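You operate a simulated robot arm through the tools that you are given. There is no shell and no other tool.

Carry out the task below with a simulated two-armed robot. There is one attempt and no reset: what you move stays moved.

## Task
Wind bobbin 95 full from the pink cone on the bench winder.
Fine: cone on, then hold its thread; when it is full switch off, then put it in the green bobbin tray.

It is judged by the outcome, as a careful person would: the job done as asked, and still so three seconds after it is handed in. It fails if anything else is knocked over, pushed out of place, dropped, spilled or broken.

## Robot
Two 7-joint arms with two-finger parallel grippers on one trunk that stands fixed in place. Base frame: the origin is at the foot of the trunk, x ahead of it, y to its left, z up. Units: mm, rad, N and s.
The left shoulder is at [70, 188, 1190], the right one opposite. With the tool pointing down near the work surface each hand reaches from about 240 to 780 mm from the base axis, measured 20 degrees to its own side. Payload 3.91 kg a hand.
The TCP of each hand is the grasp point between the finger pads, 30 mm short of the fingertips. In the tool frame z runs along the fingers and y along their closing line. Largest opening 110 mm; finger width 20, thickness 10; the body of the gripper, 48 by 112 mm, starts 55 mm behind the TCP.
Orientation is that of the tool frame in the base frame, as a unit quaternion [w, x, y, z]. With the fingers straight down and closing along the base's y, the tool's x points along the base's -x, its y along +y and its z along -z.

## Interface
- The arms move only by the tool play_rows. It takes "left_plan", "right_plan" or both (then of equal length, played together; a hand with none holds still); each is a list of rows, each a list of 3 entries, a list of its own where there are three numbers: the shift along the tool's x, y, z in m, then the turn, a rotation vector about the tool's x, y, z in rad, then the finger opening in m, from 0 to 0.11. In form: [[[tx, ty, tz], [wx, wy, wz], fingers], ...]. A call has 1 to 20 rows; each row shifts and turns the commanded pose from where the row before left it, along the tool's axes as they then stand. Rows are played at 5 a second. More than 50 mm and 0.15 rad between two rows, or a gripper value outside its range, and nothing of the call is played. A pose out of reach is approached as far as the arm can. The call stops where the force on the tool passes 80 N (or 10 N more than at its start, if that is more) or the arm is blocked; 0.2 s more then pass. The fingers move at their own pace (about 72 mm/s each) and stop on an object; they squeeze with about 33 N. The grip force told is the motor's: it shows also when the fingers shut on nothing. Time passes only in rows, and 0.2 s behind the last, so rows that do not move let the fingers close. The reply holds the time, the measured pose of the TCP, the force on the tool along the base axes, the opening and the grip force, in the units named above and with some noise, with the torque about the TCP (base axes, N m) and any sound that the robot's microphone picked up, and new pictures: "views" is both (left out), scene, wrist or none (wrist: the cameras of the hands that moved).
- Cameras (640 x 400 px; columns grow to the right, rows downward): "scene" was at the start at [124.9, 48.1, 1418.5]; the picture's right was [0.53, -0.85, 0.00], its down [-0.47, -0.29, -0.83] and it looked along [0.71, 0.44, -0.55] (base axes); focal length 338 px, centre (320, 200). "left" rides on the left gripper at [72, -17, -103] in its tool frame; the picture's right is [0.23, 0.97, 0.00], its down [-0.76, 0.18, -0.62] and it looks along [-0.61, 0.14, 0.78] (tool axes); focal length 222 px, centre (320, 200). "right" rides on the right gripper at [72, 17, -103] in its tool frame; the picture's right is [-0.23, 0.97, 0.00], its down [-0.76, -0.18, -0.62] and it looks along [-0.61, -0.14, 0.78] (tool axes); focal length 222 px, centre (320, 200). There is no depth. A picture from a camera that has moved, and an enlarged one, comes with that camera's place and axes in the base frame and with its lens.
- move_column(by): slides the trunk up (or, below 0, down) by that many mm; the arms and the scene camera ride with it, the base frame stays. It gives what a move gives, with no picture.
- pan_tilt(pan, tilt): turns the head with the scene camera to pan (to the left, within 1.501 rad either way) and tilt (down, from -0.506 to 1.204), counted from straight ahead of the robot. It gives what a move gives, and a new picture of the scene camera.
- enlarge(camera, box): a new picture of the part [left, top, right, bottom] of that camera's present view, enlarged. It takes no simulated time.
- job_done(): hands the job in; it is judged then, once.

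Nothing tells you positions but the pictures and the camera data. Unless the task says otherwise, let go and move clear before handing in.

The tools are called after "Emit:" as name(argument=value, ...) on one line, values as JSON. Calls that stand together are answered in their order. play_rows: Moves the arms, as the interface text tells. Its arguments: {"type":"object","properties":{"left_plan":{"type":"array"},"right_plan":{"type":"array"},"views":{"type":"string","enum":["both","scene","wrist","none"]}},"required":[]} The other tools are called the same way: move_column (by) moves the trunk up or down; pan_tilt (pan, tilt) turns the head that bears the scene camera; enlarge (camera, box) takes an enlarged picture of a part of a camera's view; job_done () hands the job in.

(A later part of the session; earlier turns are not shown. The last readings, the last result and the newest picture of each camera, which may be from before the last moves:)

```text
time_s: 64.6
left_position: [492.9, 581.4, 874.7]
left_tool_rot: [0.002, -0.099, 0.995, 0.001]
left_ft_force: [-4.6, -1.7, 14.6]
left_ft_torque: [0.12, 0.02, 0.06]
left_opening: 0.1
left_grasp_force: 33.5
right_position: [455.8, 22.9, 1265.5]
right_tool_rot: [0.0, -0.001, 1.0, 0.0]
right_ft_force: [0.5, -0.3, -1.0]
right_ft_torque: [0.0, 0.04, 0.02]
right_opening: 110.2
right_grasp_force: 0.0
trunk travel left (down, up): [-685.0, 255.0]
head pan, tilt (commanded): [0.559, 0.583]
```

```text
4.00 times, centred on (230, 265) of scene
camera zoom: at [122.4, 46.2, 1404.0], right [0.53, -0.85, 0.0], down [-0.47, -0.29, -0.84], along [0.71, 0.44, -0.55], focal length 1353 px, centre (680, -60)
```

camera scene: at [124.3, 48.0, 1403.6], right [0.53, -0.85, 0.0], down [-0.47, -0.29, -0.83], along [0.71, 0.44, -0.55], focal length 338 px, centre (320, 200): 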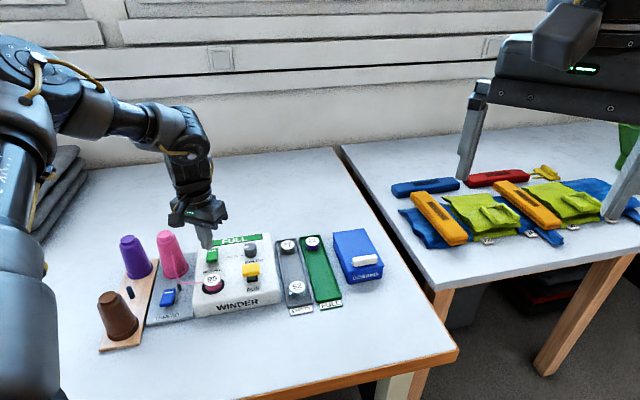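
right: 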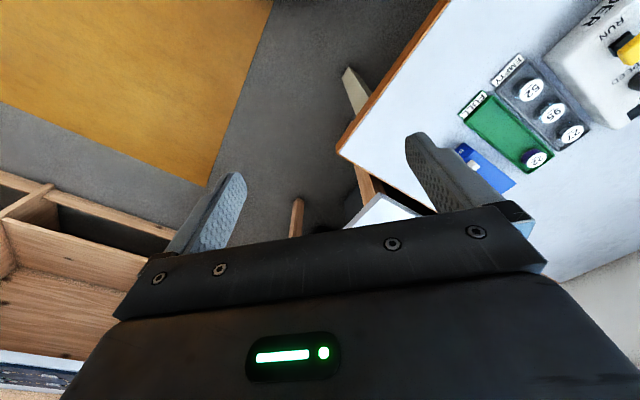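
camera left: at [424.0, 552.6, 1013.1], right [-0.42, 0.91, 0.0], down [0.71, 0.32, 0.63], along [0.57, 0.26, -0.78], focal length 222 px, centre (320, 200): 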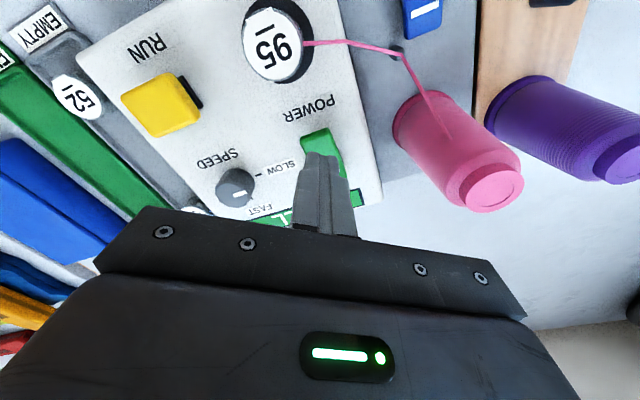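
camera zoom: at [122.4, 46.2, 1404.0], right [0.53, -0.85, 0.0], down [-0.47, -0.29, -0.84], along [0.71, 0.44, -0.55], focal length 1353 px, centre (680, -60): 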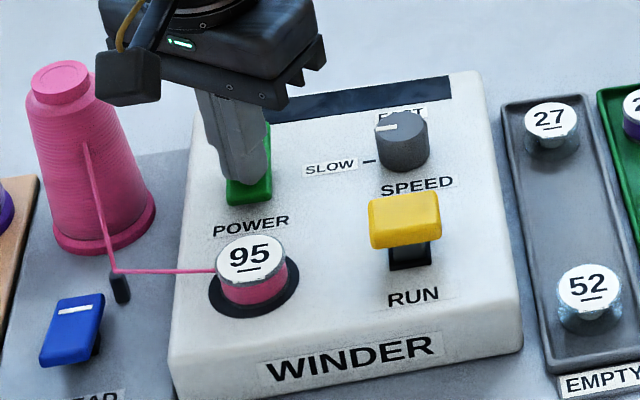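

The display went dark: power is off. I lift away, turn the hand back to −45° and come above the full bobbin.

Emit:
play_rows(left_plan=[[[0, 0, -0.02], [0, 0, 0], 0.0], [[0, 0, -0.04], [0, 0, 0], 0.0], [[0, 0, -0.045], [0, 0, 0], 0.0], [[0.02735, -0.02, 0], [0, 0, 0], 0.03], [[0.02735, -0.02, 0], [0, 0, 0], 0.058], [[0, 0, 0], [0, 0, 0.1407], 0.058], [[0, 0, 0], [0, 0, 0.1407], 0.058], [[0, 0, 0], [0, 0, 0.1407], 0.058], [[0, 0, 0], [0, 0, 0.1407], 0.058], [[0, 0, 0], [0, 0, 0.1407], 0.058], [[0, 0, 0], [0, 0, 0.1407], 0.058], [[0, 0, 0], [0, 0, 0.1407], 0.058], [[0, 0, 0], [0, 0, 0], 0.058]], views="both")

Emit:
enlarge(camera="left", box=[220, 0, 460, 200])

Emit:
enlarge(camera="scene", box=[150, 225, 270, 325])

```text
time_s: 67.4
left_position: [448.8, 533.9, 978.8]
left_tool_rot: [0.001, 0.383, 0.924, 0.0]
left_ft_force: [-0.1, -0.7, -0.7]
left_ft_torque: [0.03, 0.02, 0.01]
left_opening: 58.1
left_grasp_force: 0.0
right_position: [456.3, 23.9, 1262.4]
right_tool_rot: [0.0, -0.001, 1.0, 0.0]
right_ft_force: [-0.1, -0.8, 0.4]
right_ft_torque: [0.03, -0.01, 0.0]
right_opening: 109.9
right_grasp_force: 0.0
trunk travel left (down, up): [-685.0, 255.0]
head pan, tilt (commanded): [0.559, 0.583]
camera scene: at [124.8, 48.4, 1403.5], right [0.53, -0.85, 0.0], down [-0.47, -0.29, -0.83], along [0.71, 0.44, -0.55], focal length 338 px, centre (320, 200)
camera left: at [386.1, 572.8, 1082.1], right [0.53, 0.85, 0.0], down [0.66, -0.41, 0.62], along [0.53, -0.33, -0.78], focal length 222 px, centre (320, 200)
```

scene: 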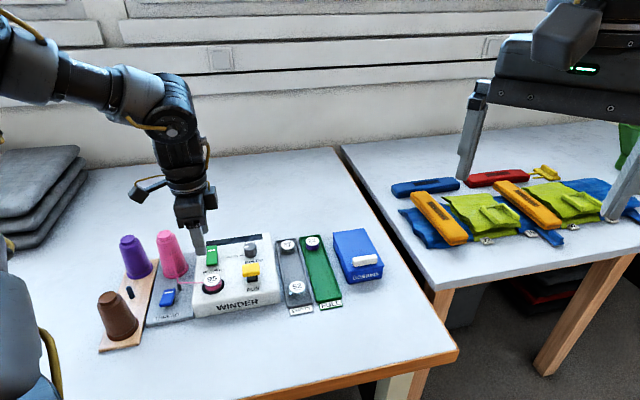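
left: 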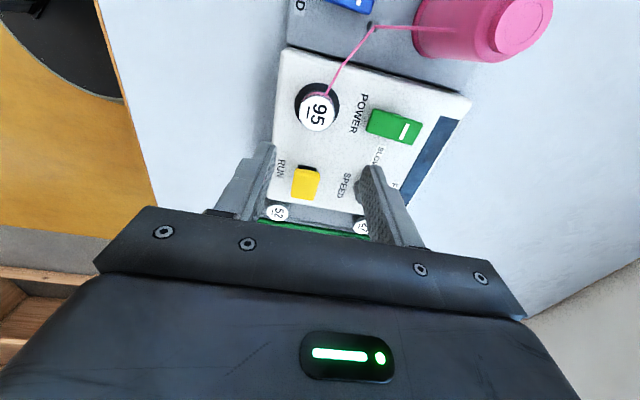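

```text
2.00 times, centred on (340, 100) of left
camera zoom: at [386.1, 572.8, 1082.1], right [0.53, 0.85, 0.0], down [0.66, -0.41, 0.62], along [0.53, -0.33, -0.78], focal length 444 px, centre (280, 400)
```

zoom: 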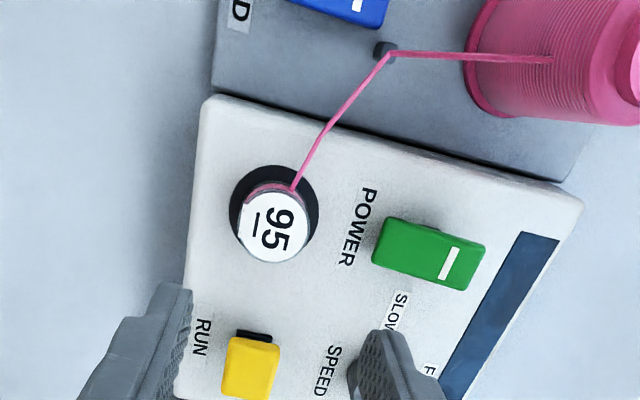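

```text
4.00 times, centred on (210, 275) of scene
camera zoom: at [124.8, 48.4, 1403.5], right [0.53, -0.85, 0.0], down [-0.47, -0.29, -0.83], along [0.71, 0.44, -0.55], focal length 1353 px, centre (760, -100)
```

zoom: 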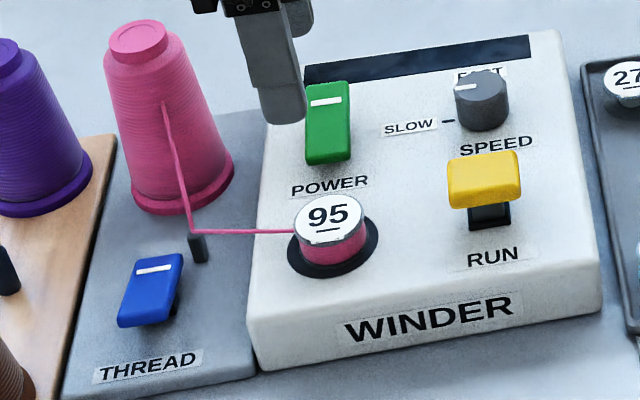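

The full pink bobbin is ready on the spindle with power off. I correct by 2 mm and descend around it to the same height at which I released it.

Emit:
play_rows(left_plan=[[[0, -0.002, 0.03], [0, 0, 0], 0.058], [[0, 0, 0.04], [0, 0, 0], 0.058], [[0, 0, 0.025], [0, 0, 0], 0.058], [[0, 0, 0], [0, 0, 0], 0.058]], views="wrist")

Emit:
enlarge(camera="left", box=[220, 90, 420, 220])

Emit:
enlarge(camera="scene", box=[180, 245, 240, 300])

```text
time_s: 68.4
left_position: [446.3, 532.2, 882.6]
left_tool_rot: [0.0, 0.383, 0.924, 0.001]
left_ft_force: [-0.1, 0.0, 0.1]
left_ft_torque: [-0.01, 0.0, 0.01]
left_opening: 58.0
left_grasp_force: 0.0
right_position: [456.0, 23.1, 1263.6]
right_tool_rot: [0.0, -0.001, 1.0, 0.0]
right_ft_force: [0.3, -0.7, 0.0]
right_ft_torque: [0.03, -0.02, 0.01]
right_opening: 110.0
right_grasp_force: 0.1
trunk travel left (down, up): [-685.0, 255.0]
head pan, tilt (commanded): [0.559, 0.583]
camera left: at [384.1, 571.2, 986.3], right [0.53, 0.85, 0.0], down [0.66, -0.41, 0.62], along [0.53, -0.33, -0.78], focal length 222 px, centre (320, 200)
```

left: 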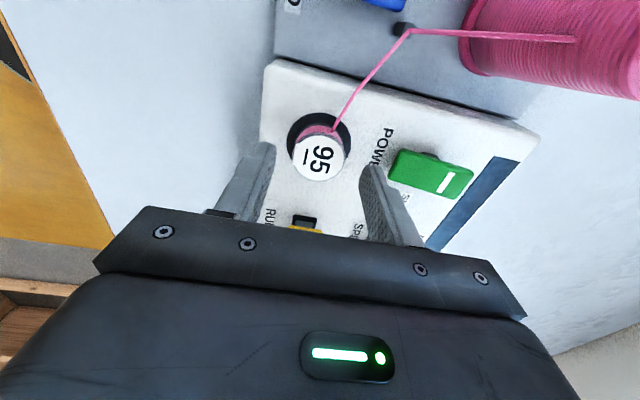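

```text
3.08 times, centred on (320, 155) of left
camera zoom: at [384.1, 571.2, 986.3], right [0.53, 0.85, 0.0], down [0.66, -0.41, 0.62], along [0.53, -0.33, -0.78], focal length 684 px, centre (320, 338)
```

zoom: 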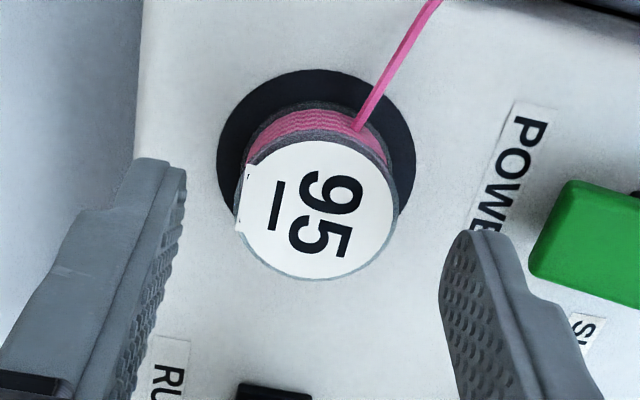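

```text
7.27 times, centred on (210, 272) of scene
camera zoom: at [124.6, 48.1, 1403.5], right [0.53, -0.85, 0.0], down [-0.47, -0.29, -0.83], along [0.71, 0.44, -0.55], focal length 2459 px, centre (1120, -327)
```

zoom: 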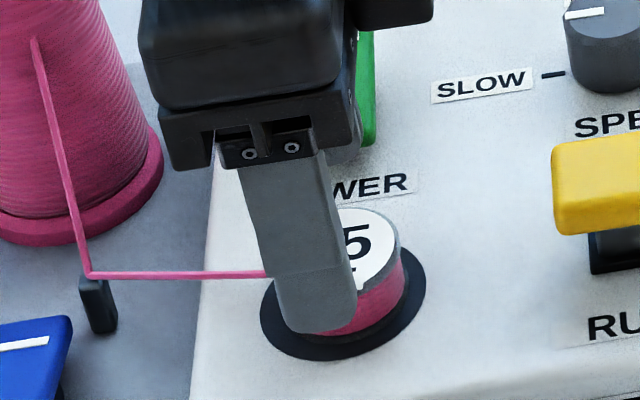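

Emit:
play_rows(left_plan=[[[-0.0008, -0.0008, 0.01], [0, 0, 0], 0.058], [[0, 0, 0.0095], [0, 0, 0], 0.058], [[0, 0, 0], [0, 0, 0], 0.045], [[0, 0, 0], [0, 0, 0], 0.038], [[0, 0, 0], [0, 0, 0], 0.028], [[0, 0, 0], [0, 0, 0], 0.025], [[0, 0, 0], [0, 0, 0], 0.025]], views="wrist")

Emit:
enlarge(camera="left", box=[220, 90, 420, 220])

```text
time_s: 70.0
left_position: [447.4, 530.4, 862.8]
left_tool_rot: [0.001, 0.382, 0.924, 0.0]
left_ft_force: [0.6, 1.0, 2.4]
left_ft_torque: [-0.02, -0.03, -0.03]
left_opening: 36.6
left_grasp_force: 32.8
right_position: [456.6, 22.3, 1264.0]
right_tool_rot: [-0.001, -0.001, 1.0, 0.0]
right_ft_force: [-0.6, 0.8, 0.2]
right_ft_torque: [-0.03, -0.02, -0.01]
right_opening: 110.0
right_grasp_force: 0.1
trunk travel left (down, up): [-685.0, 255.0]
head pan, tilt (commanded): [0.559, 0.583]
camera left: at [385.1, 568.9, 966.9], right [0.53, 0.85, 0.0], down [0.66, -0.41, 0.62], along [0.53, -0.33, -0.78], focal length 222 px, centre (320, 200)
```

left: 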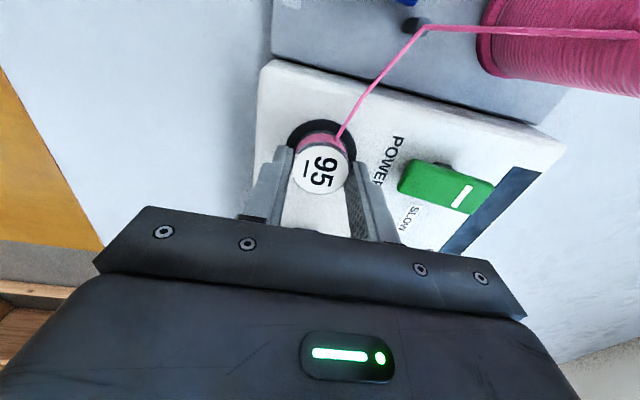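

```text
3.08 times, centred on (320, 155) of left
camera zoom: at [385.1, 568.9, 966.9], right [0.53, 0.85, 0.0], down [0.66, -0.41, 0.62], along [0.53, -0.33, -0.78], focal length 684 px, centre (320, 338)
```

zoom: 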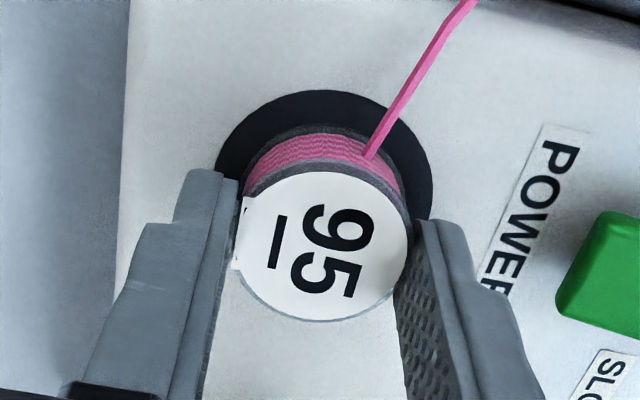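

The full bobbin is gripped. I lift it straight off the peg.

Emit:
play_rows(left_plan=[[[0, 0, -0.006], [0, 0, 0], 0.025], [[0, 0, -0.008], [0, 0, 0], 0.025], [[0, 0, -0.008], [0, 0, 0], 0.025], [[0, 0, -0.02], [0, 0, 0], 0.025], [[0, 0, -0.03], [0, 0, 0], 0.025], [[0, 0, 0], [0, 0, 0], 0.025]], views="both")

Emit:
enlarge(camera="left", box=[200, 60, 440, 220])

Emit:
enlarge(camera="scene", box=[150, 225, 270, 325])

```text
time_s: 71.4
left_position: [449.2, 532.8, 934.0]
left_tool_rot: [0.002, 0.384, 0.923, 0.001]
left_ft_force: [-0.4, 0.5, -0.2]
left_ft_torque: [0.01, -0.03, 0.02]
left_opening: 36.7
left_grasp_force: 32.9
right_position: [457.2, 23.1, 1264.0]
right_tool_rot: [-0.001, 0.0, 1.0, -0.001]
right_ft_force: [0.0, 0.1, -0.4]
right_ft_torque: [-0.01, 0.01, -0.02]
right_opening: 109.9
right_grasp_force: 0.0
trunk travel left (down, up): [-685.0, 255.0]
head pan, tilt (commanded): [0.559, 0.583]
camera scene: at [125.4, 48.9, 1403.4], right [0.53, -0.85, 0.0], down [-0.47, -0.29, -0.83], along [0.71, 0.44, -0.55], focal length 338 px, centre (320, 200)
camera left: at [386.1, 571.5, 1039.3], right [0.53, 0.85, 0.0], down [0.66, -0.41, 0.62], along [0.53, -0.33, -0.78], focal length 222 px, centre (320, 200)
```

scene: 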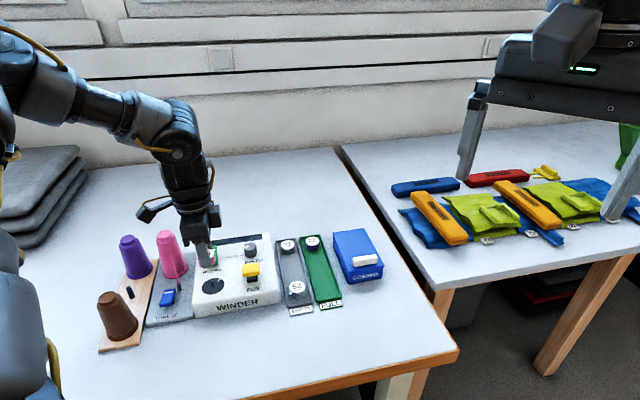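
left: 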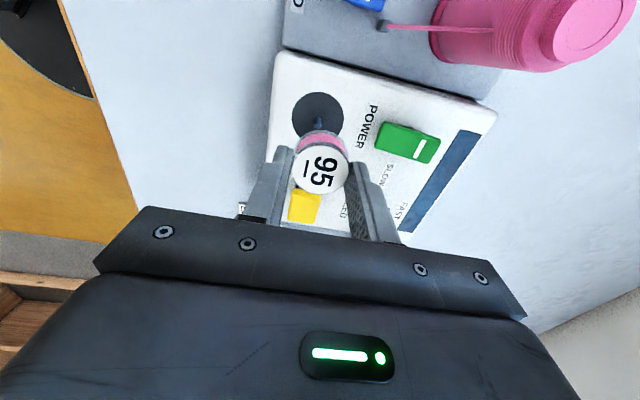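

```text
2.50 times, centred on (320, 140) of left
camera zoom: at [386.1, 571.5, 1039.3], right [0.53, 0.85, 0.0], down [0.66, -0.41, 0.62], along [0.53, -0.33, -0.78], focal length 555 px, centre (320, 350)
```

zoom: 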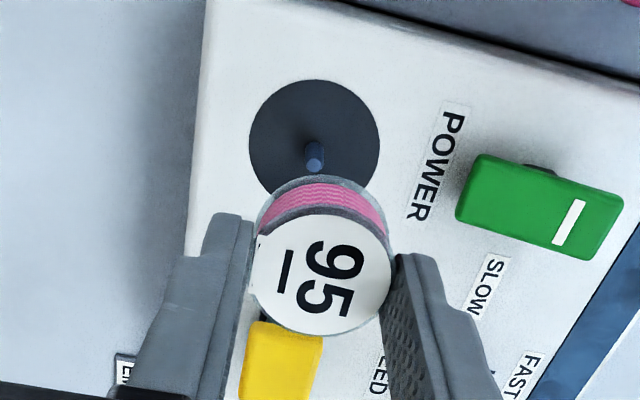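

```text
4.00 times, centred on (210, 275) of scene
camera zoom: at [125.4, 48.9, 1403.4], right [0.53, -0.85, 0.0], down [-0.47, -0.29, -0.83], along [0.71, 0.44, -0.55], focal length 1353 px, centre (760, -100)
```

zoom: 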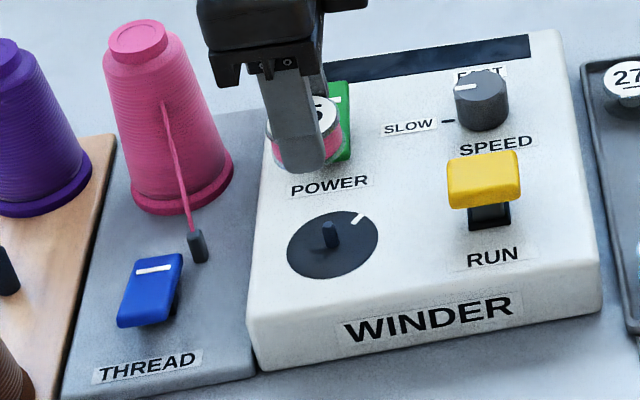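

The full pink bobbin 95 is off the spindle. I carry it over to the green FULL tray, toward its empty front half near (624, 351).

Emit:
play_rows(left_plan=[[[-0.0315, -0.0006, -0.001], [0, 0, 0], 0.025], [[-0.0315, -0.0006, -0.001], [0, 0, 0], 0.025], [[-0.0315, -0.0006, -0.001], [0, 0, 0], 0.025], [[-0.0315, -0.0006, -0.001], [0, 0, 0], 0.025], [[-0.0315, -0.0006, -0.001], [0, 0, 0], 0.025], [[-0.0315, -0.0006, -0.001], [0, 0, 0], 0.025], [[-0.0315, -0.0006, -0.001], [0, 0, 0], 0.025], [[-0.0315, -0.0006, -0.001], [0, 0, 0], 0.025], [[0, 0, 0], [0, 0, 0], 0.025]], views="both")

Emit:
enlarge(camera="left", box=[200, 60, 440, 220])

Emit:
enlarge(camera="scene", box=[230, 200, 370, 320])

```text
time_s: 73.4
left_position: [597.9, 364.9, 947.1]
left_tool_rot: [0.003, 0.383, 0.924, 0.001]
left_ft_force: [-0.4, 0.0, 0.1]
left_ft_torque: [0.02, -0.01, -0.01]
left_opening: 36.4
left_grasp_force: 32.7
left hand out of reach, approached as far as the arm can: row 8
right_position: [456.5, 23.2, 1263.2]
right_tool_rot: [0.0, -0.001, 1.0, -0.001]
right_ft_force: [0.0, -0.9, 0.6]
right_ft_torque: [0.02, -0.02, 0.03]
right_opening: 110.0
right_grasp_force: 0.1
trunk travel left (down, up): [-685.0, 255.0]
head pan, tilt (commanded): [0.559, 0.583]
camera scene: at [125.0, 48.4, 1403.4], right [0.53, -0.85, 0.0], down [-0.47, -0.29, -0.83], along [0.71, 0.44, -0.55], focal length 338 px, centre (320, 200)
camera left: at [534.9, 405.3, 1052.5], right [0.53, 0.85, 0.0], down [0.66, -0.41, 0.63], along [0.53, -0.33, -0.78], focal length 222 px, centre (320, 200)
```

scene: 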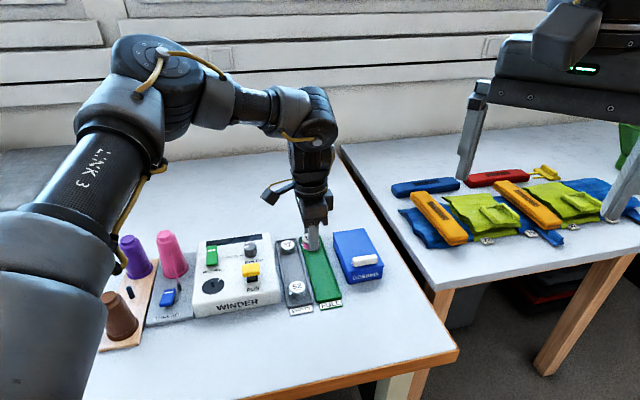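
left: 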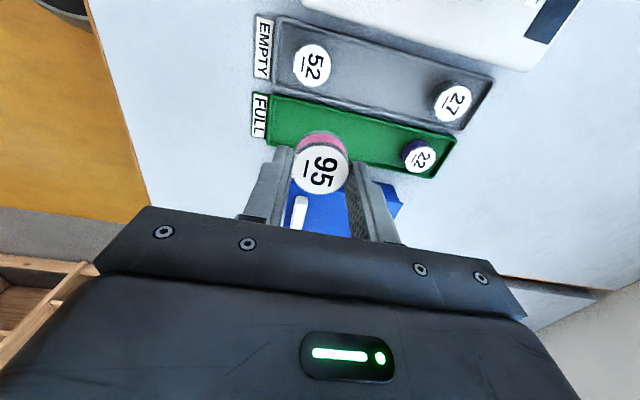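

```text
2.50 times, centred on (320, 140) of left
camera zoom: at [534.9, 405.3, 1052.5], right [0.53, 0.85, 0.0], down [0.66, -0.41, 0.63], along [0.53, -0.33, -0.78], focal length 555 px, centre (320, 350)
```

zoom: 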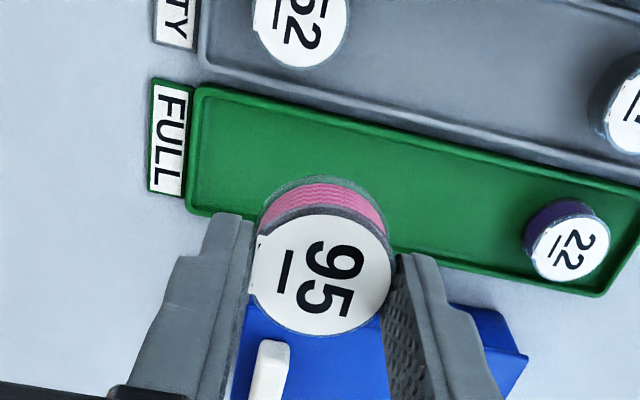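

```text
3.33 times, centred on (300, 260) of scene
camera zoom: at [125.0, 48.4, 1403.4], right [0.53, -0.85, 0.0], down [-0.47, -0.29, -0.83], along [0.71, 0.44, -0.55], focal length 1127 px, centre (387, 0)
```

zoom: 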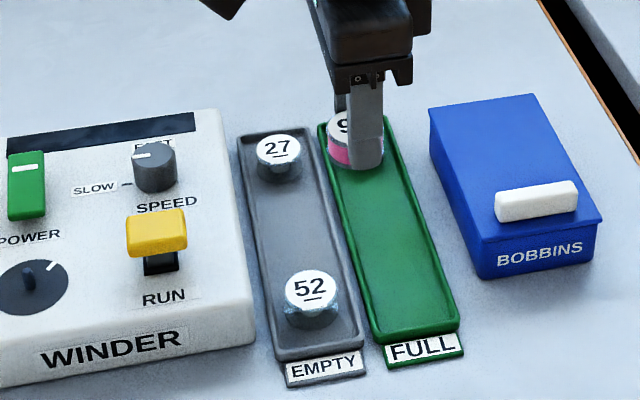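

The arm stopped short at (598, 365) with this hand angle. I ease the turn to −25°, which still fits the tray's width, and try for (617, 344).

Emit:
play_rows(left_plan=[[[0, 0, 0], [0, 0, -0.1163], 0.025], [[0, 0, 0], [0, 0, -0.1163], 0.025], [[0, 0, 0], [0, 0, -0.1163], 0.025], [[-0.013, -0.0053, 0], [0, 0, 0], 0.025], [[-0.0129, -0.0053, 0], [0, 0, 0], 0.025], [[0, 0, 0], [0, 0, 0], 0.025]], views="both")

Emit:
enlarge(camera="left", box=[160, 40, 480, 220])

```text
time_s: 74.8
left_position: [595.4, 359.8, 952.0]
left_tool_rot: [0.001, 0.216, 0.976, 0.001]
left_ft_force: [0.0, 0.5, 0.0]
left_ft_torque: [0.04, -0.01, -0.03]
left_opening: 36.3
left_grasp_force: 33.1
left hand out of reach, approached as far as the arm can: row 4, 5
right_position: [456.4, 23.1, 1263.3]
right_tool_rot: [0.0, -0.001, 1.0, 0.0]
right_ft_force: [0.3, 1.1, -0.2]
right_ft_torque: [0.02, -0.03, 0.01]
right_opening: 110.2
right_grasp_force: 0.0
trunk travel left (down, up): [-685.0, 255.0]
head pan, tilt (commanded): [0.559, 0.583]
camera scene: at [125.0, 48.3, 1403.5], right [0.53, -0.85, 0.0], down [-0.47, -0.29, -0.83], along [0.71, 0.44, -0.55], focal length 338 px, centre (320, 200)
camera left: at [523.5, 375.6, 1055.8], right [0.21, 0.98, 0.0], down [0.76, -0.16, 0.63], along [0.61, -0.13, -0.78], focal length 222 px, centre (320, 200)
```

scene: 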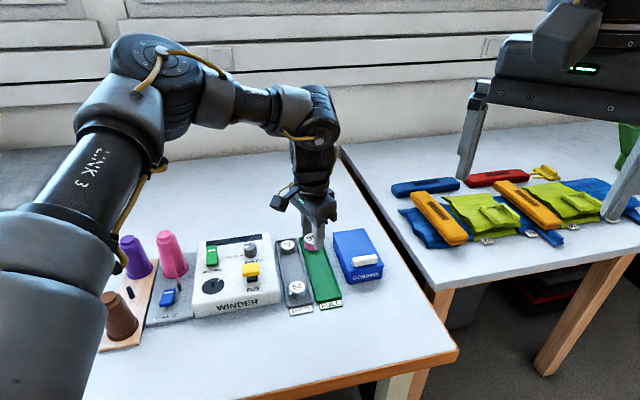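
left: 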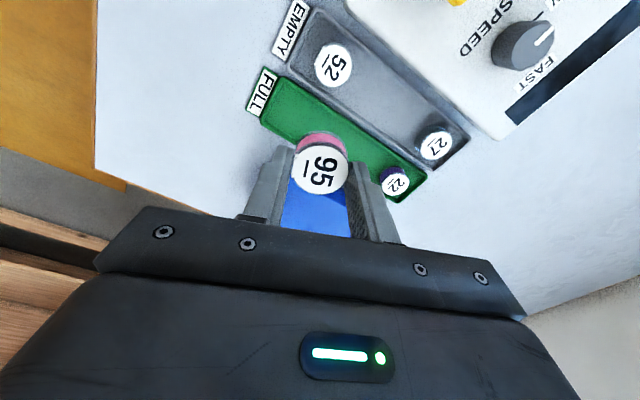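

```text
2.00 times, centred on (320, 130) of left
camera zoom: at [523.5, 375.6, 1055.8], right [0.21, 0.98, 0.0], down [0.76, -0.16, 0.63], along [0.61, -0.13, -0.78], focal length 444 px, centre (320, 340)
```

zoom: 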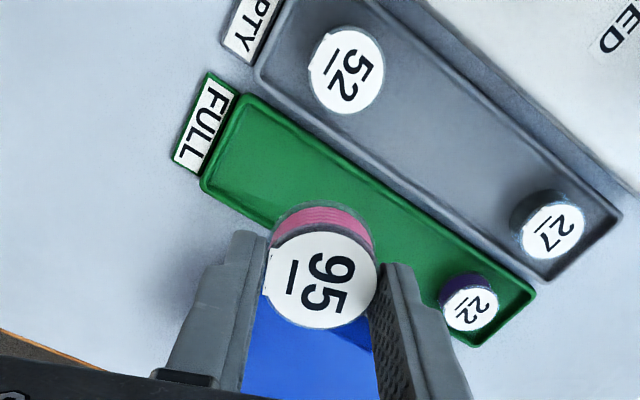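

The limit is in the arm's height relative to its shoulder rather than the hand angle. I raise the hand 105 mm with the arm, then lower the trunk the same amount, so the arm works higher relative to its shoulder.

Emit:
play_rows(left_plan=[[[0, 0, -0.035], [0, 0, 0], 0.025], [[0, 0, -0.035], [0, 0, 0], 0.025], [[0, 0, -0.035], [0, 0, 0], 0.025], [[0, 0, 0], [0, 0, 0], 0.025]], views="none")

Emit:
move_column(by=-105)

```text
time_s: 75.8
left_position: [594.4, 360.4, 1056.1]
left_tool_rot: [0.004, 0.216, 0.976, -0.001]
left_ft_force: [-0.3, -0.1, 0.3]
left_ft_torque: [-0.02, -0.01, 0.04]
left_opening: 36.1
left_grasp_force: 33.0
right_position: [456.5, 23.4, 1263.0]
right_tool_rot: [0.0, 0.0, 1.0, 0.0]
right_ft_force: [0.3, 0.1, -0.8]
right_ft_torque: [-0.01, -0.03, 0.02]
right_opening: 110.2
right_grasp_force: 0.1
trunk travel left (down, up): [-685.0, 255.0]
head pan, tilt (commanded): [0.559, 0.583]
```

```text
time_s: 77.1
left_position: [593.7, 359.0, 950.8]
left_tool_rot: [0.004, 0.218, 0.976, 0.0]
left_ft_force: [0.0, 0.4, 0.4]
left_ft_torque: [0.02, -0.02, 0.0]
left_opening: 36.6
left_grasp_force: 32.9
right_position: [456.2, 24.3, 1158.5]
right_tool_rot: [0.0, -0.001, 1.0, 0.0]
right_ft_force: [0.0, -0.1, -0.2]
right_ft_torque: [0.02, -0.01, 0.01]
right_opening: 110.1
right_grasp_force: 0.0
trunk travel left (down, up): [-580.0, 360.0]
head pan, tilt (commanded): [0.559, 0.583]
```

Emit:
play_rows(left_plan=[[[-0.0137, -0.0021, 0], [0, 0, 0], 0.025], [[-0.0137, -0.0021, 0], [0, 0, 0], 0.025], [[0, 0, 0], [0, 0, 0], 0.025]], views="both")

Emit:
enlarge(camera="left", box=[160, 40, 480, 220])

```text
time_s: 77.9
left_position: [596.6, 356.2, 946.5]
left_tool_rot: [0.005, 0.217, 0.976, 0.0]
left_ft_force: [0.3, 0.0, -0.4]
left_ft_torque: [0.02, 0.03, -0.04]
left_opening: 36.4
left_grasp_force: 33.3
left hand out of reach, approached as far as the arm can: row 1, 2
right_position: [456.5, 23.8, 1159.2]
right_tool_rot: [0.0, -0.001, 1.0, 0.0]
right_ft_force: [-0.4, 0.6, 0.4]
right_ft_torque: [0.01, -0.01, -0.05]
right_opening: 109.9
right_grasp_force: 0.0
trunk travel left (down, up): [-580.0, 360.0]
head pan, tilt (commanded): [0.559, 0.583]
camera scene: at [124.9, 48.2, 1298.5], right [0.53, -0.85, 0.0], down [-0.47, -0.29, -0.83], along [0.71, 0.44, -0.55], focal length 338 px, centre (320, 200)
camera left: at [523.0, 372.4, 1050.5], right [0.21, 0.98, 0.0], down [0.76, -0.16, 0.63], along [0.62, -0.13, -0.78], focal length 222 px, centre (320, 200)
```

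scene: 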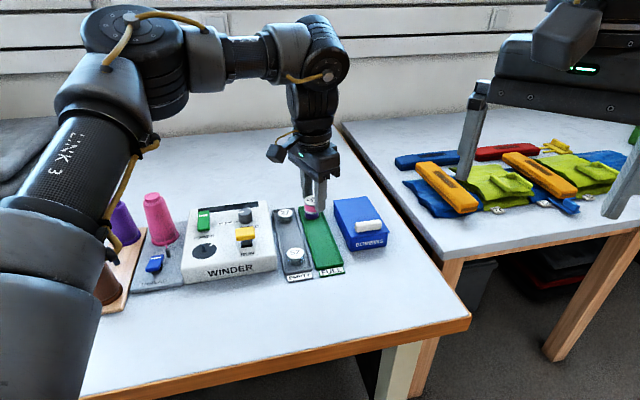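
left: 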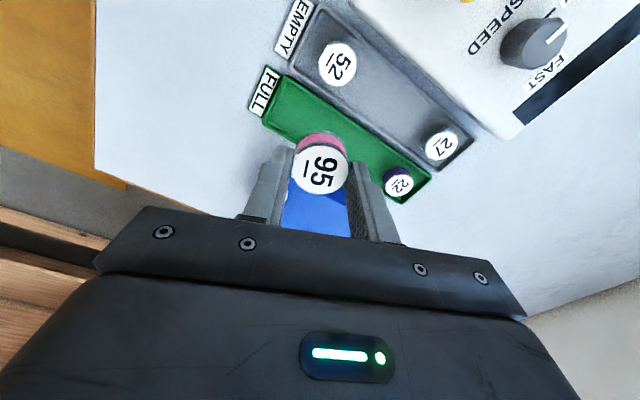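

```text
2.00 times, centred on (320, 130) of left
camera zoom: at [523.0, 372.4, 1050.5], right [0.21, 0.98, 0.0], down [0.76, -0.16, 0.63], along [0.62, -0.13, -0.78], focal length 444 px, centre (320, 340)
```

zoom: 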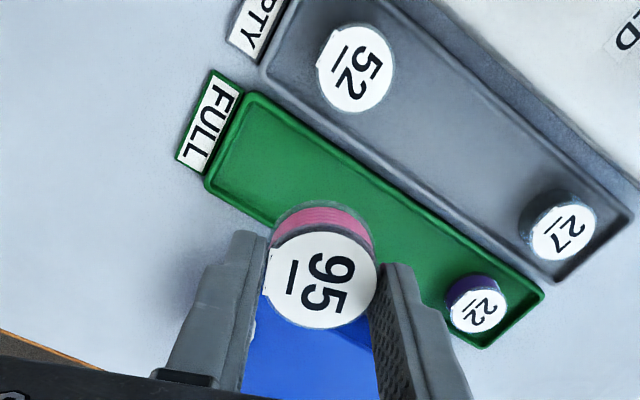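

The arm is still stopping at about x≈597 here, although it is far from fully stretched. I probe whether it can reach the tray's nearer front end by moving right instead of outward.

Emit:
play_rows(left_plan=[[[-0.0001, -0.0142, 0], [0, 0, 0], 0.025], [[-0.0001, -0.0142, 0], [0, 0, 0], 0.025], [[0, 0, 0], [0, 0, 0], 0.025]], views="none")

```text
time_s: 78.7
left_position: [584.2, 329.7, 946.1]
left_tool_rot: [0.004, 0.216, 0.976, -0.001]
left_ft_force: [-0.3, 1.3, -0.6]
left_ft_torque: [-0.04, 0.0, -0.01]
left_opening: 36.0
left_grasp_force: 32.8
right_position: [456.5, 22.3, 1157.8]
right_tool_rot: [0.0, 0.0, 1.0, 0.0]
right_ft_force: [-0.2, -0.9, 0.1]
right_ft_torque: [0.01, 0.01, -0.01]
right_opening: 109.8
right_grasp_force: 0.1
trunk travel left (down, up): [-580.0, 360.0]
head pan, tilt (commanded): [0.559, 0.583]
```

Moving right works. I now try outward a little at this position.

Emit:
play_rows(left_plan=[[[-0.0079, 0.002, 0], [0, 0, 0], 0.025], [[-0.0079, 0.002, 0], [0, 0, 0], 0.025], [[0, 0, 0], [0, 0, 0], 0.025]], views="none")

```text
time_s: 79.5
left_position: [586.5, 333.8, 942.9]
left_tool_rot: [0.006, 0.217, 0.976, -0.002]
left_ft_force: [0.2, 0.4, 0.6]
left_ft_torque: [-0.01, 0.0, 0.03]
left_opening: 36.4
left_grasp_force: 33.2
left hand out of reach, approached as far as the arm can: row 1, 2
right_position: [457.4, 22.7, 1159.0]
right_tool_rot: [0.0, -0.001, 1.0, 0.0]
right_ft_force: [-0.1, 0.7, 0.7]
right_ft_torque: [-0.01, 0.0, 0.0]
right_opening: 110.0
right_grasp_force: 0.0
trunk travel left (down, up): [-580.0, 360.0]
head pan, tilt (commanded): [0.559, 0.583]
```

Reach here is limited to roughly the boundary of the green tray with the tool exactly vertical. A slight outward tilt (about 5.5°) moves the fingertips the missing 2 cm, so I retreat, return to −45°, tilt, and go out again, still high above the trays.

Emit:
play_rows(left_plan=[[[0.0093, 0.0034, 0], [0, 0, 0], 0.025], [[0.0093, 0.0034, 0], [0, 0, 0], 0.025], [[0, 0, 0], [0, 0, 0.1163], 0.025], [[0, 0, 0], [0, 0, 0.1163], 0.025], [[0, 0, 0], [0, 0, 0.1163], 0.025], [[0, 0, 0], [0, -0.044, 0], 0.025], [[0, 0, 0], [0, -0.044, 0], 0.025], [[-0.0101, 0.007, 0.001], [0, 0, 0], 0.025], [[-0.0101, 0.007, 0.001], [0, 0, 0], 0.025], [[-0.0102, 0.0069, 0.001], [0, 0, 0], 0.025], [[0, 0, 0], [0, 0, 0], 0.025]], views="both")

Emit:
enlarge(camera="left", box=[160, 40, 480, 220])

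Emit:
enlarge(camera="scene", box=[240, 170, 380, 290])

```text
time_s: 81.9
left_position: [609.6, 340.8, 942.7]
left_tool_rot: [0.045, 0.383, 0.923, -0.016]
left_ft_force: [-0.2, -0.1, 0.1]
left_ft_torque: [0.01, -0.04, -0.01]
left_opening: 36.3
left_grasp_force: 32.9
right_position: [456.5, 24.4, 1159.5]
right_tool_rot: [0.0, -0.001, 1.0, 0.0]
right_ft_force: [0.2, -0.1, 0.3]
right_ft_torque: [0.01, -0.03, 0.04]
right_opening: 109.6
right_grasp_force: 0.0
trunk travel left (down, up): [-580.0, 360.0]
head pan, tilt (commanded): [0.559, 0.583]
camera scene: at [124.3, 47.9, 1298.6], right [0.53, -0.85, 0.0], down [-0.47, -0.29, -0.83], along [0.71, 0.44, -0.55], focal length 338 px, centre (320, 200)
camera left: at [540.5, 387.2, 1039.5], right [0.53, 0.85, -0.02], down [0.62, -0.37, 0.69], along [0.58, -0.38, -0.72], focal length 222 px, centre (320, 200)
```

scene: 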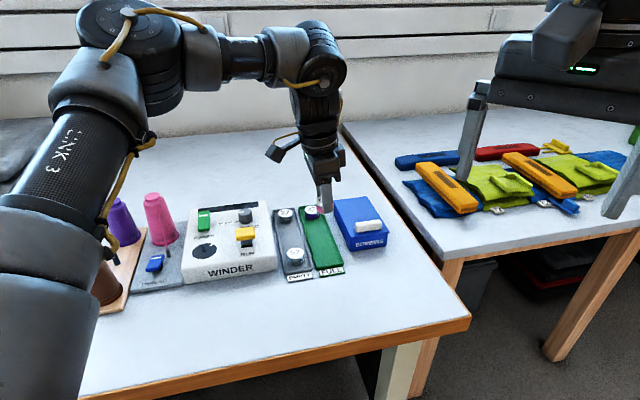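
left: 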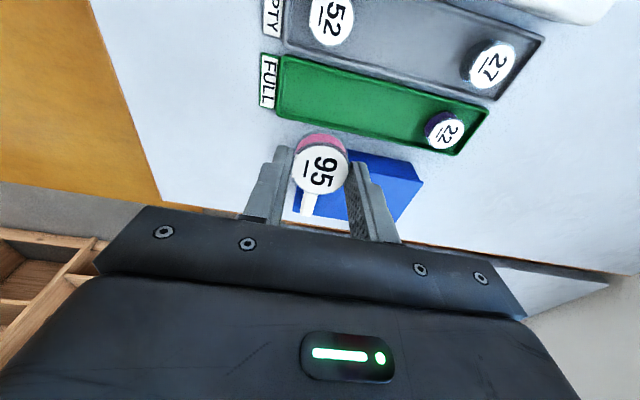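

```text
2.00 times, centred on (320, 130) of left
camera zoom: at [540.5, 387.2, 1039.5], right [0.53, 0.85, -0.02], down [0.62, -0.37, 0.69], along [0.58, -0.38, -0.72], focal length 444 px, centre (320, 340)
```

zoom: 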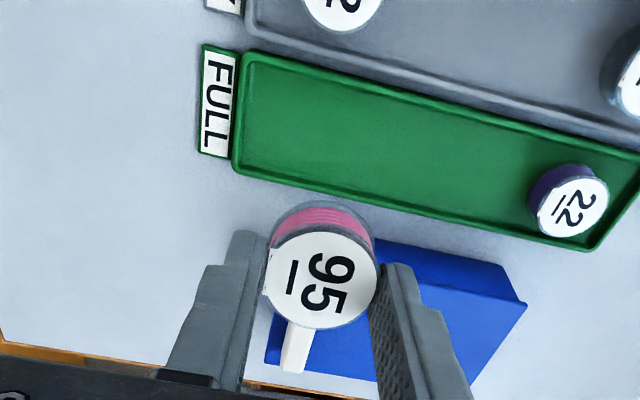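

```text
3.33 times, centred on (310, 230) of scene
camera zoom: at [124.3, 47.9, 1298.6], right [0.53, -0.85, 0.0], down [-0.47, -0.29, -0.83], along [0.71, 0.44, -0.55], focal length 1127 px, centre (353, 100)
```

zoom: 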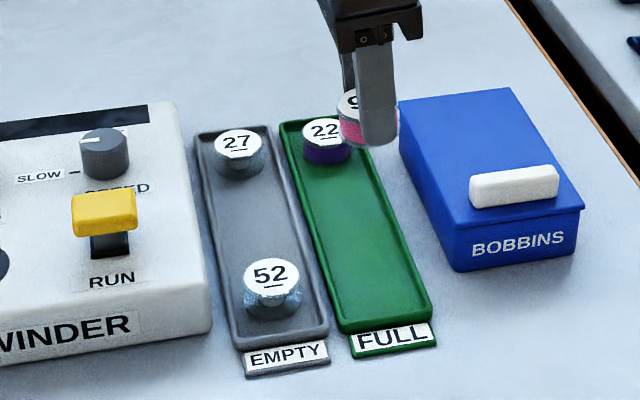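

With the slight tilt the hand reaches (610, 341), right over the green tray's line. I zoom in to measure the tray's inner floor against the bobbin.

Emit:
enlarge(camera="left", box=[255, 40, 395, 150])

Emit:
enlarge(camera="scene", box=[295, 195, 350, 280])

```text
3.64 times, centred on (325, 95) of left
camera zoom: at [540.5, 387.2, 1039.5], right [0.53, 0.85, -0.02], down [0.62, -0.37, 0.69], along [0.58, -0.38, -0.72], focal length 808 px, centre (302, 582)
```

zoom: 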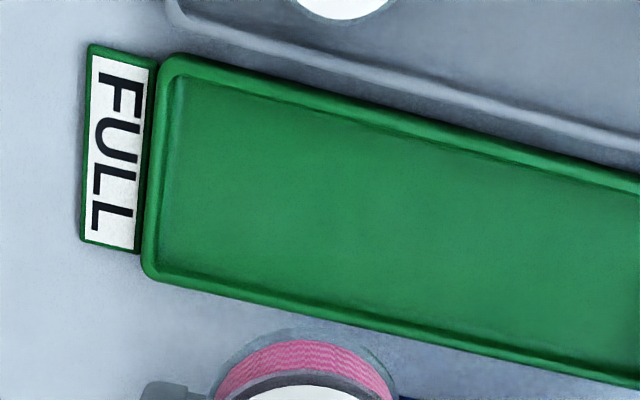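

```text
4.71 times, centred on (322, 238) of scene
camera zoom: at [124.3, 47.9, 1298.6], right [0.53, -0.85, 0.0], down [-0.47, -0.29, -0.83], along [0.71, 0.44, -0.55], focal length 1591 px, centre (308, 24)
```

zoom: 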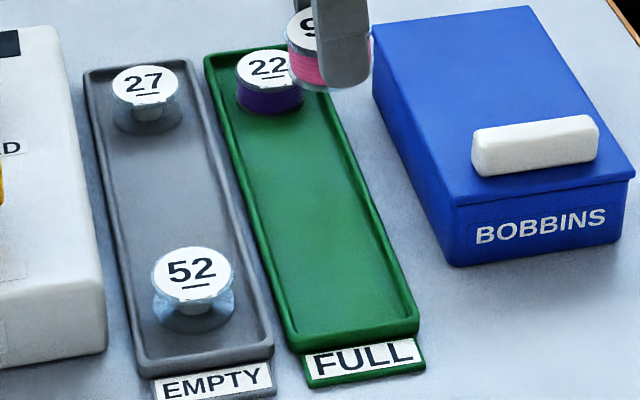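

The tray floor is about 54 mm wide and the bobbin sits within 4 mm of its centre line. I shift 3 mm further out and lower the trunk part-way.

Emit:
play_rows(left_plan=[[[-0.003, 0, 0], [0, 0, 0], 0.025], [[0, 0, 0], [0, 0, 0], 0.025]], views="none")

Emit:
move_column(by=-80)

Emit:
enlarge(camera="left", box=[180, 40, 460, 220])

Emit:
enlarge(camera="scene", box=[250, 90, 400, 250])

```text
time_s: 82.5
left_position: [612.8, 339.3, 943.2]
left_tool_rot: [0.044, 0.382, 0.923, -0.017]
left_ft_force: [-0.1, 0.7, -0.6]
left_ft_torque: [-0.02, 0.02, 0.0]
left_opening: 36.4
left_grasp_force: 32.2
right_position: [456.0, 23.9, 1158.4]
right_tool_rot: [0.0, -0.001, 1.0, 0.0]
right_ft_force: [0.2, 0.1, 0.0]
right_ft_torque: [0.0, 0.05, 0.03]
right_opening: 109.6
right_grasp_force: 0.0
trunk travel left (down, up): [-580.0, 360.0]
head pan, tilt (commanded): [0.559, 0.583]
```

```text
time_s: 83.7
left_position: [613.1, 339.4, 862.0]
left_tool_rot: [0.045, 0.384, 0.922, -0.015]
left_ft_force: [-0.9, -0.4, 0.1]
left_ft_torque: [0.02, -0.01, 0.0]
left_opening: 36.2
left_grasp_force: 32.9
right_position: [456.9, 23.1, 1079.3]
right_tool_rot: [0.0, -0.001, 1.0, 0.0]
right_ft_force: [-0.7, 0.0, -0.2]
right_ft_torque: [0.0, -0.04, -0.03]
right_opening: 109.9
right_grasp_force: 0.1
trunk travel left (down, up): [-500.0, 440.0]
head pan, tilt (commanded): [0.559, 0.583]
```

```text
2.22 times, centred on (320, 130) of left
camera zoom: at [542.8, 385.3, 960.1], right [0.53, 0.85, -0.02], down [0.62, -0.37, 0.69], along [0.58, -0.38, -0.72], focal length 494 px, centre (320, 356)
```

zoom: 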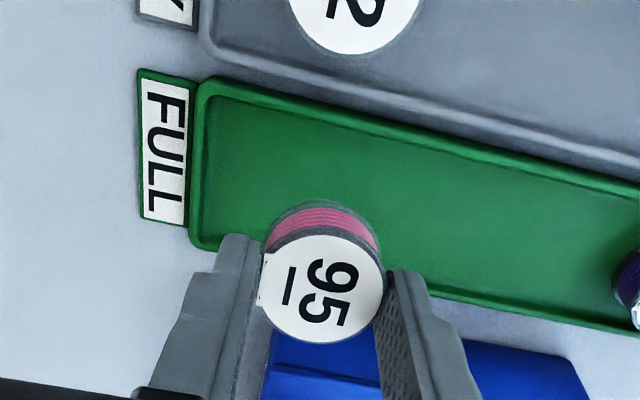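

```text
2.50 times, centred on (325, 170) of scene
camera zoom: at [124.6, 48.1, 1218.5], right [0.53, -0.85, 0.0], down [-0.47, -0.29, -0.83], along [0.71, 0.44, -0.55], focal length 845 px, centre (308, 275)
```

zoom: 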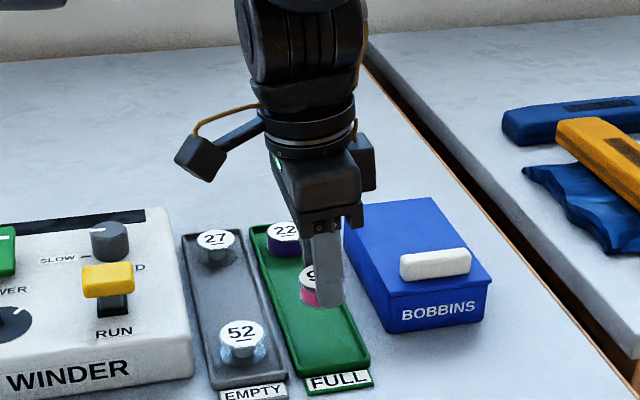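

Emit:
move_column(by=-36)

Emit:
enlarge(camera="left", box=[180, 40, 460, 220])

Emit:
enlarge(camera="scene", box=[270, 110, 390, 240])

```text
time_s: 84.5
left_position: [612.4, 339.8, 826.9]
left_tool_rot: [0.044, 0.383, 0.923, -0.016]
left_ft_force: [0.5, -0.7, 0.4]
left_ft_torque: [-0.02, 0.0, -0.01]
left_opening: 36.3
left_grasp_force: 33.0
right_position: [455.5, 23.2, 1042.2]
right_tool_rot: [0.0, -0.001, 1.0, 0.0]
right_ft_force: [0.2, -0.3, 0.0]
right_ft_torque: [-0.02, 0.0, -0.01]
right_opening: 109.9
right_grasp_force: 0.1
trunk travel left (down, up): [-464.0, 476.0]
head pan, tilt (commanded): [0.559, 0.583]
```

```text
2.22 times, centred on (320, 130) of left
camera zoom: at [542.7, 385.2, 924.1], right [0.53, 0.85, -0.02], down [0.62, -0.37, 0.69], along [0.58, -0.38, -0.72], focal length 494 px, centre (320, 356)
```

zoom: 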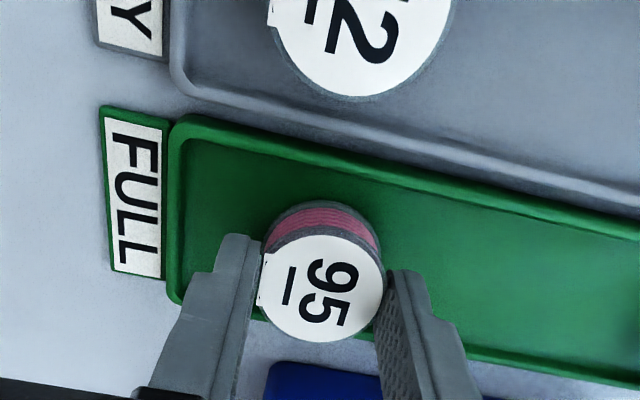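

```text
3.08 times, centred on (330, 175) of scene
camera zoom: at [124.5, 48.0, 1182.5], right [0.53, -0.85, 0.0], down [-0.47, -0.29, -0.83], along [0.71, 0.44, -0.55], focal length 1040 px, centre (289, 277)
```

zoom: 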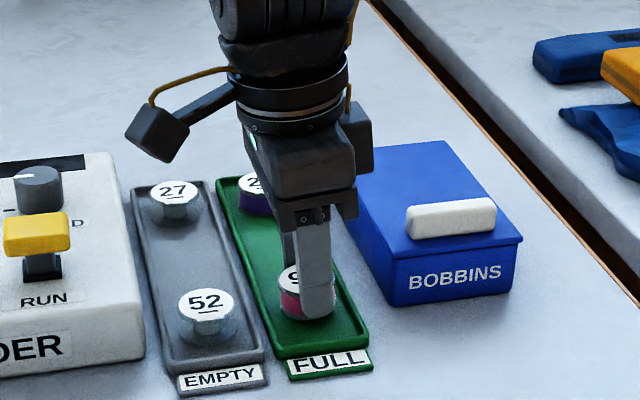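

The bobbin is inside the green tray outline, a few mm above the floor. I lower the last bit and watch for contact.

Emit:
move_column(by=-4)

```text
time_s: 85.0
left_position: [613.6, 340.3, 823.0]
left_tool_rot: [0.044, 0.382, 0.923, -0.017]
left_ft_force: [-0.5, -0.1, 5.5]
left_ft_torque: [0.0, 0.14, 0.01]
left_opening: 36.1
left_grasp_force: 33.2
right_position: [455.9, 23.2, 1038.9]
right_tool_rot: [0.0, -0.001, 1.0, 0.0]
right_ft_force: [0.2, -0.1, 0.1]
right_ft_torque: [0.0, 0.01, -0.03]
right_opening: 110.0
right_grasp_force: 0.0
trunk travel left (down, up): [-460.0, 480.0]
head pan, tilt (commanded): [0.559, 0.583]
```

Contact (5.5 N). I open the fingers gradually to let the bobbin settle flat.

Emit:
play_rows(left_plan=[[[0, 0, 0], [0, 0, 0], 0.037], [[0, 0, 0], [0, 0, 0], 0.039], [[0, 0, 0], [0, 0, 0], 0.043], [[0, 0, 0], [0, 0, 0], 0.048], [[0, 0, 0], [0, 0, 0], 0.05]], views="wrist")

Emit:
enlarge(camera="left", box=[180, 40, 460, 220])

Emit:
enlarge(camera="scene", box=[270, 110, 390, 240])

```text
time_s: 86.2
left_position: [611.9, 339.6, 822.6]
left_tool_rot: [0.044, 0.382, 0.923, -0.016]
left_ft_force: [-0.3, 0.2, -0.5]
left_ft_torque: [0.02, 0.01, -0.02]
left_opening: 49.9
left_grasp_force: 0.1
right_position: [456.3, 22.9, 1038.5]
right_tool_rot: [0.0, -0.001, 1.0, 0.0]
right_ft_force: [0.1, 0.2, -0.1]
right_ft_torque: [-0.01, 0.02, 0.01]
right_opening: 110.3
right_grasp_force: 0.0
trunk travel left (down, up): [-460.0, 480.0]
head pan, tilt (commanded): [0.559, 0.583]
camera left: at [543.0, 385.4, 919.9], right [0.53, 0.85, -0.02], down [0.62, -0.37, 0.69], along [0.58, -0.38, -0.72], focal length 222 px, centre (320, 200)
```

left: 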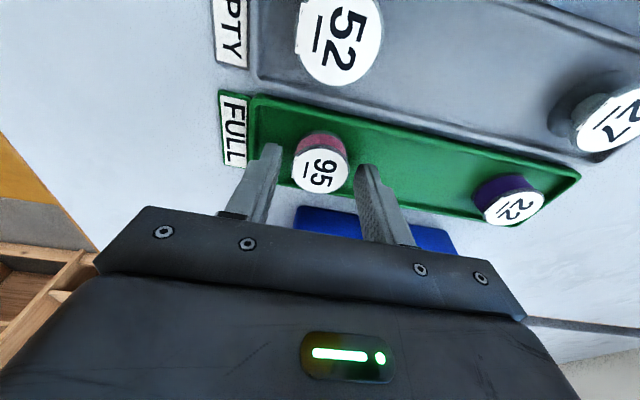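

```text
2.22 times, centred on (320, 130) of left
camera zoom: at [543.0, 385.4, 919.9], right [0.53, 0.85, -0.02], down [0.62, -0.37, 0.69], along [0.58, -0.38, -0.72], focal length 494 px, centre (320, 356)
```

zoom: 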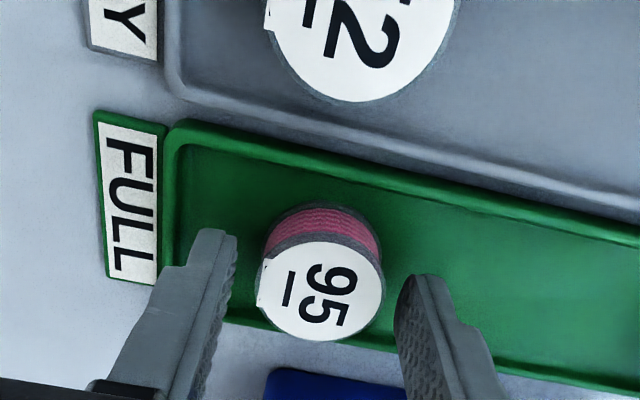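

```text
3.08 times, centred on (330, 175) of scene
camera zoom: at [124.9, 48.1, 1178.5], right [0.53, -0.85, 0.0], down [-0.47, -0.29, -0.83], along [0.71, 0.44, -0.55], focal length 1040 px, centre (289, 277)
```

zoom: 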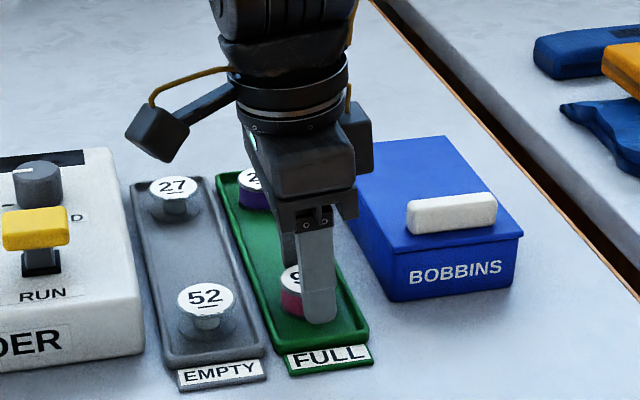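

The bobbin stands flat in the green tray, free of the fingers. I raise the trunk straight up to clear it.

Emit:
move_column(by=130)

Emit:
enlarge(camera="left", box=[0, 0, 640, 400])

Emit:
enlarge(camera="scene", box=[230, 170, 370, 300])

```text
time_s: 87.8
left_position: [612.7, 338.9, 953.2]
left_tool_rot: [0.045, 0.383, 0.923, -0.016]
left_ft_force: [-1.0, 0.6, -0.4]
left_ft_torque: [0.02, -0.02, -0.01]
left_opening: 50.3
left_grasp_force: 0.1
right_position: [456.4, 22.2, 1167.8]
right_tool_rot: [0.0, -0.001, 1.0, -0.001]
right_ft_force: [0.1, 0.1, 0.3]
right_ft_torque: [0.02, 0.0, 0.0]
right_opening: 110.0
right_grasp_force: 0.0
trunk travel left (down, up): [-590.0, 350.0]
head pan, tilt (commanded): [0.559, 0.583]
```

```text
1.00 times, centred on (320, 200) of left (not enlarged: the box is as wide or as high as the picture)
camera zoom: at [543.2, 385.5, 1049.7], right [0.53, 0.85, -0.02], down [0.62, -0.37, 0.69], along [0.58, -0.38, -0.72], focal length 222 px, centre (320, 200)
```

zoom: 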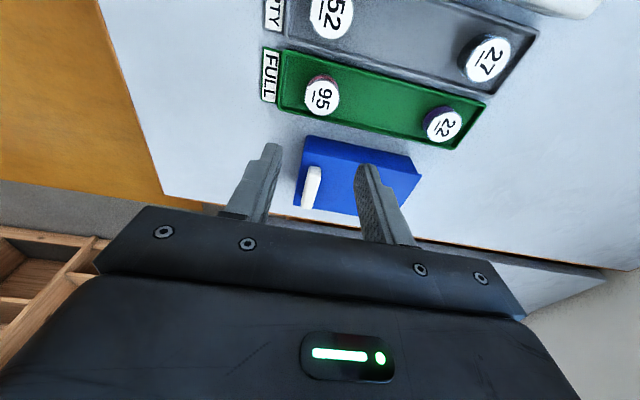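

```text
3.08 times, centred on (300, 235) of scene
camera zoom: at [125.1, 48.2, 1308.4], right [0.53, -0.85, 0.0], down [-0.47, -0.29, -0.83], along [0.71, 0.44, -0.55], focal length 1040 px, centre (382, 92)
```

zoom: 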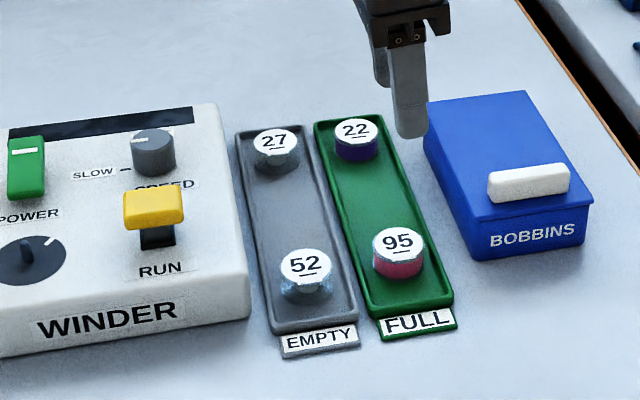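

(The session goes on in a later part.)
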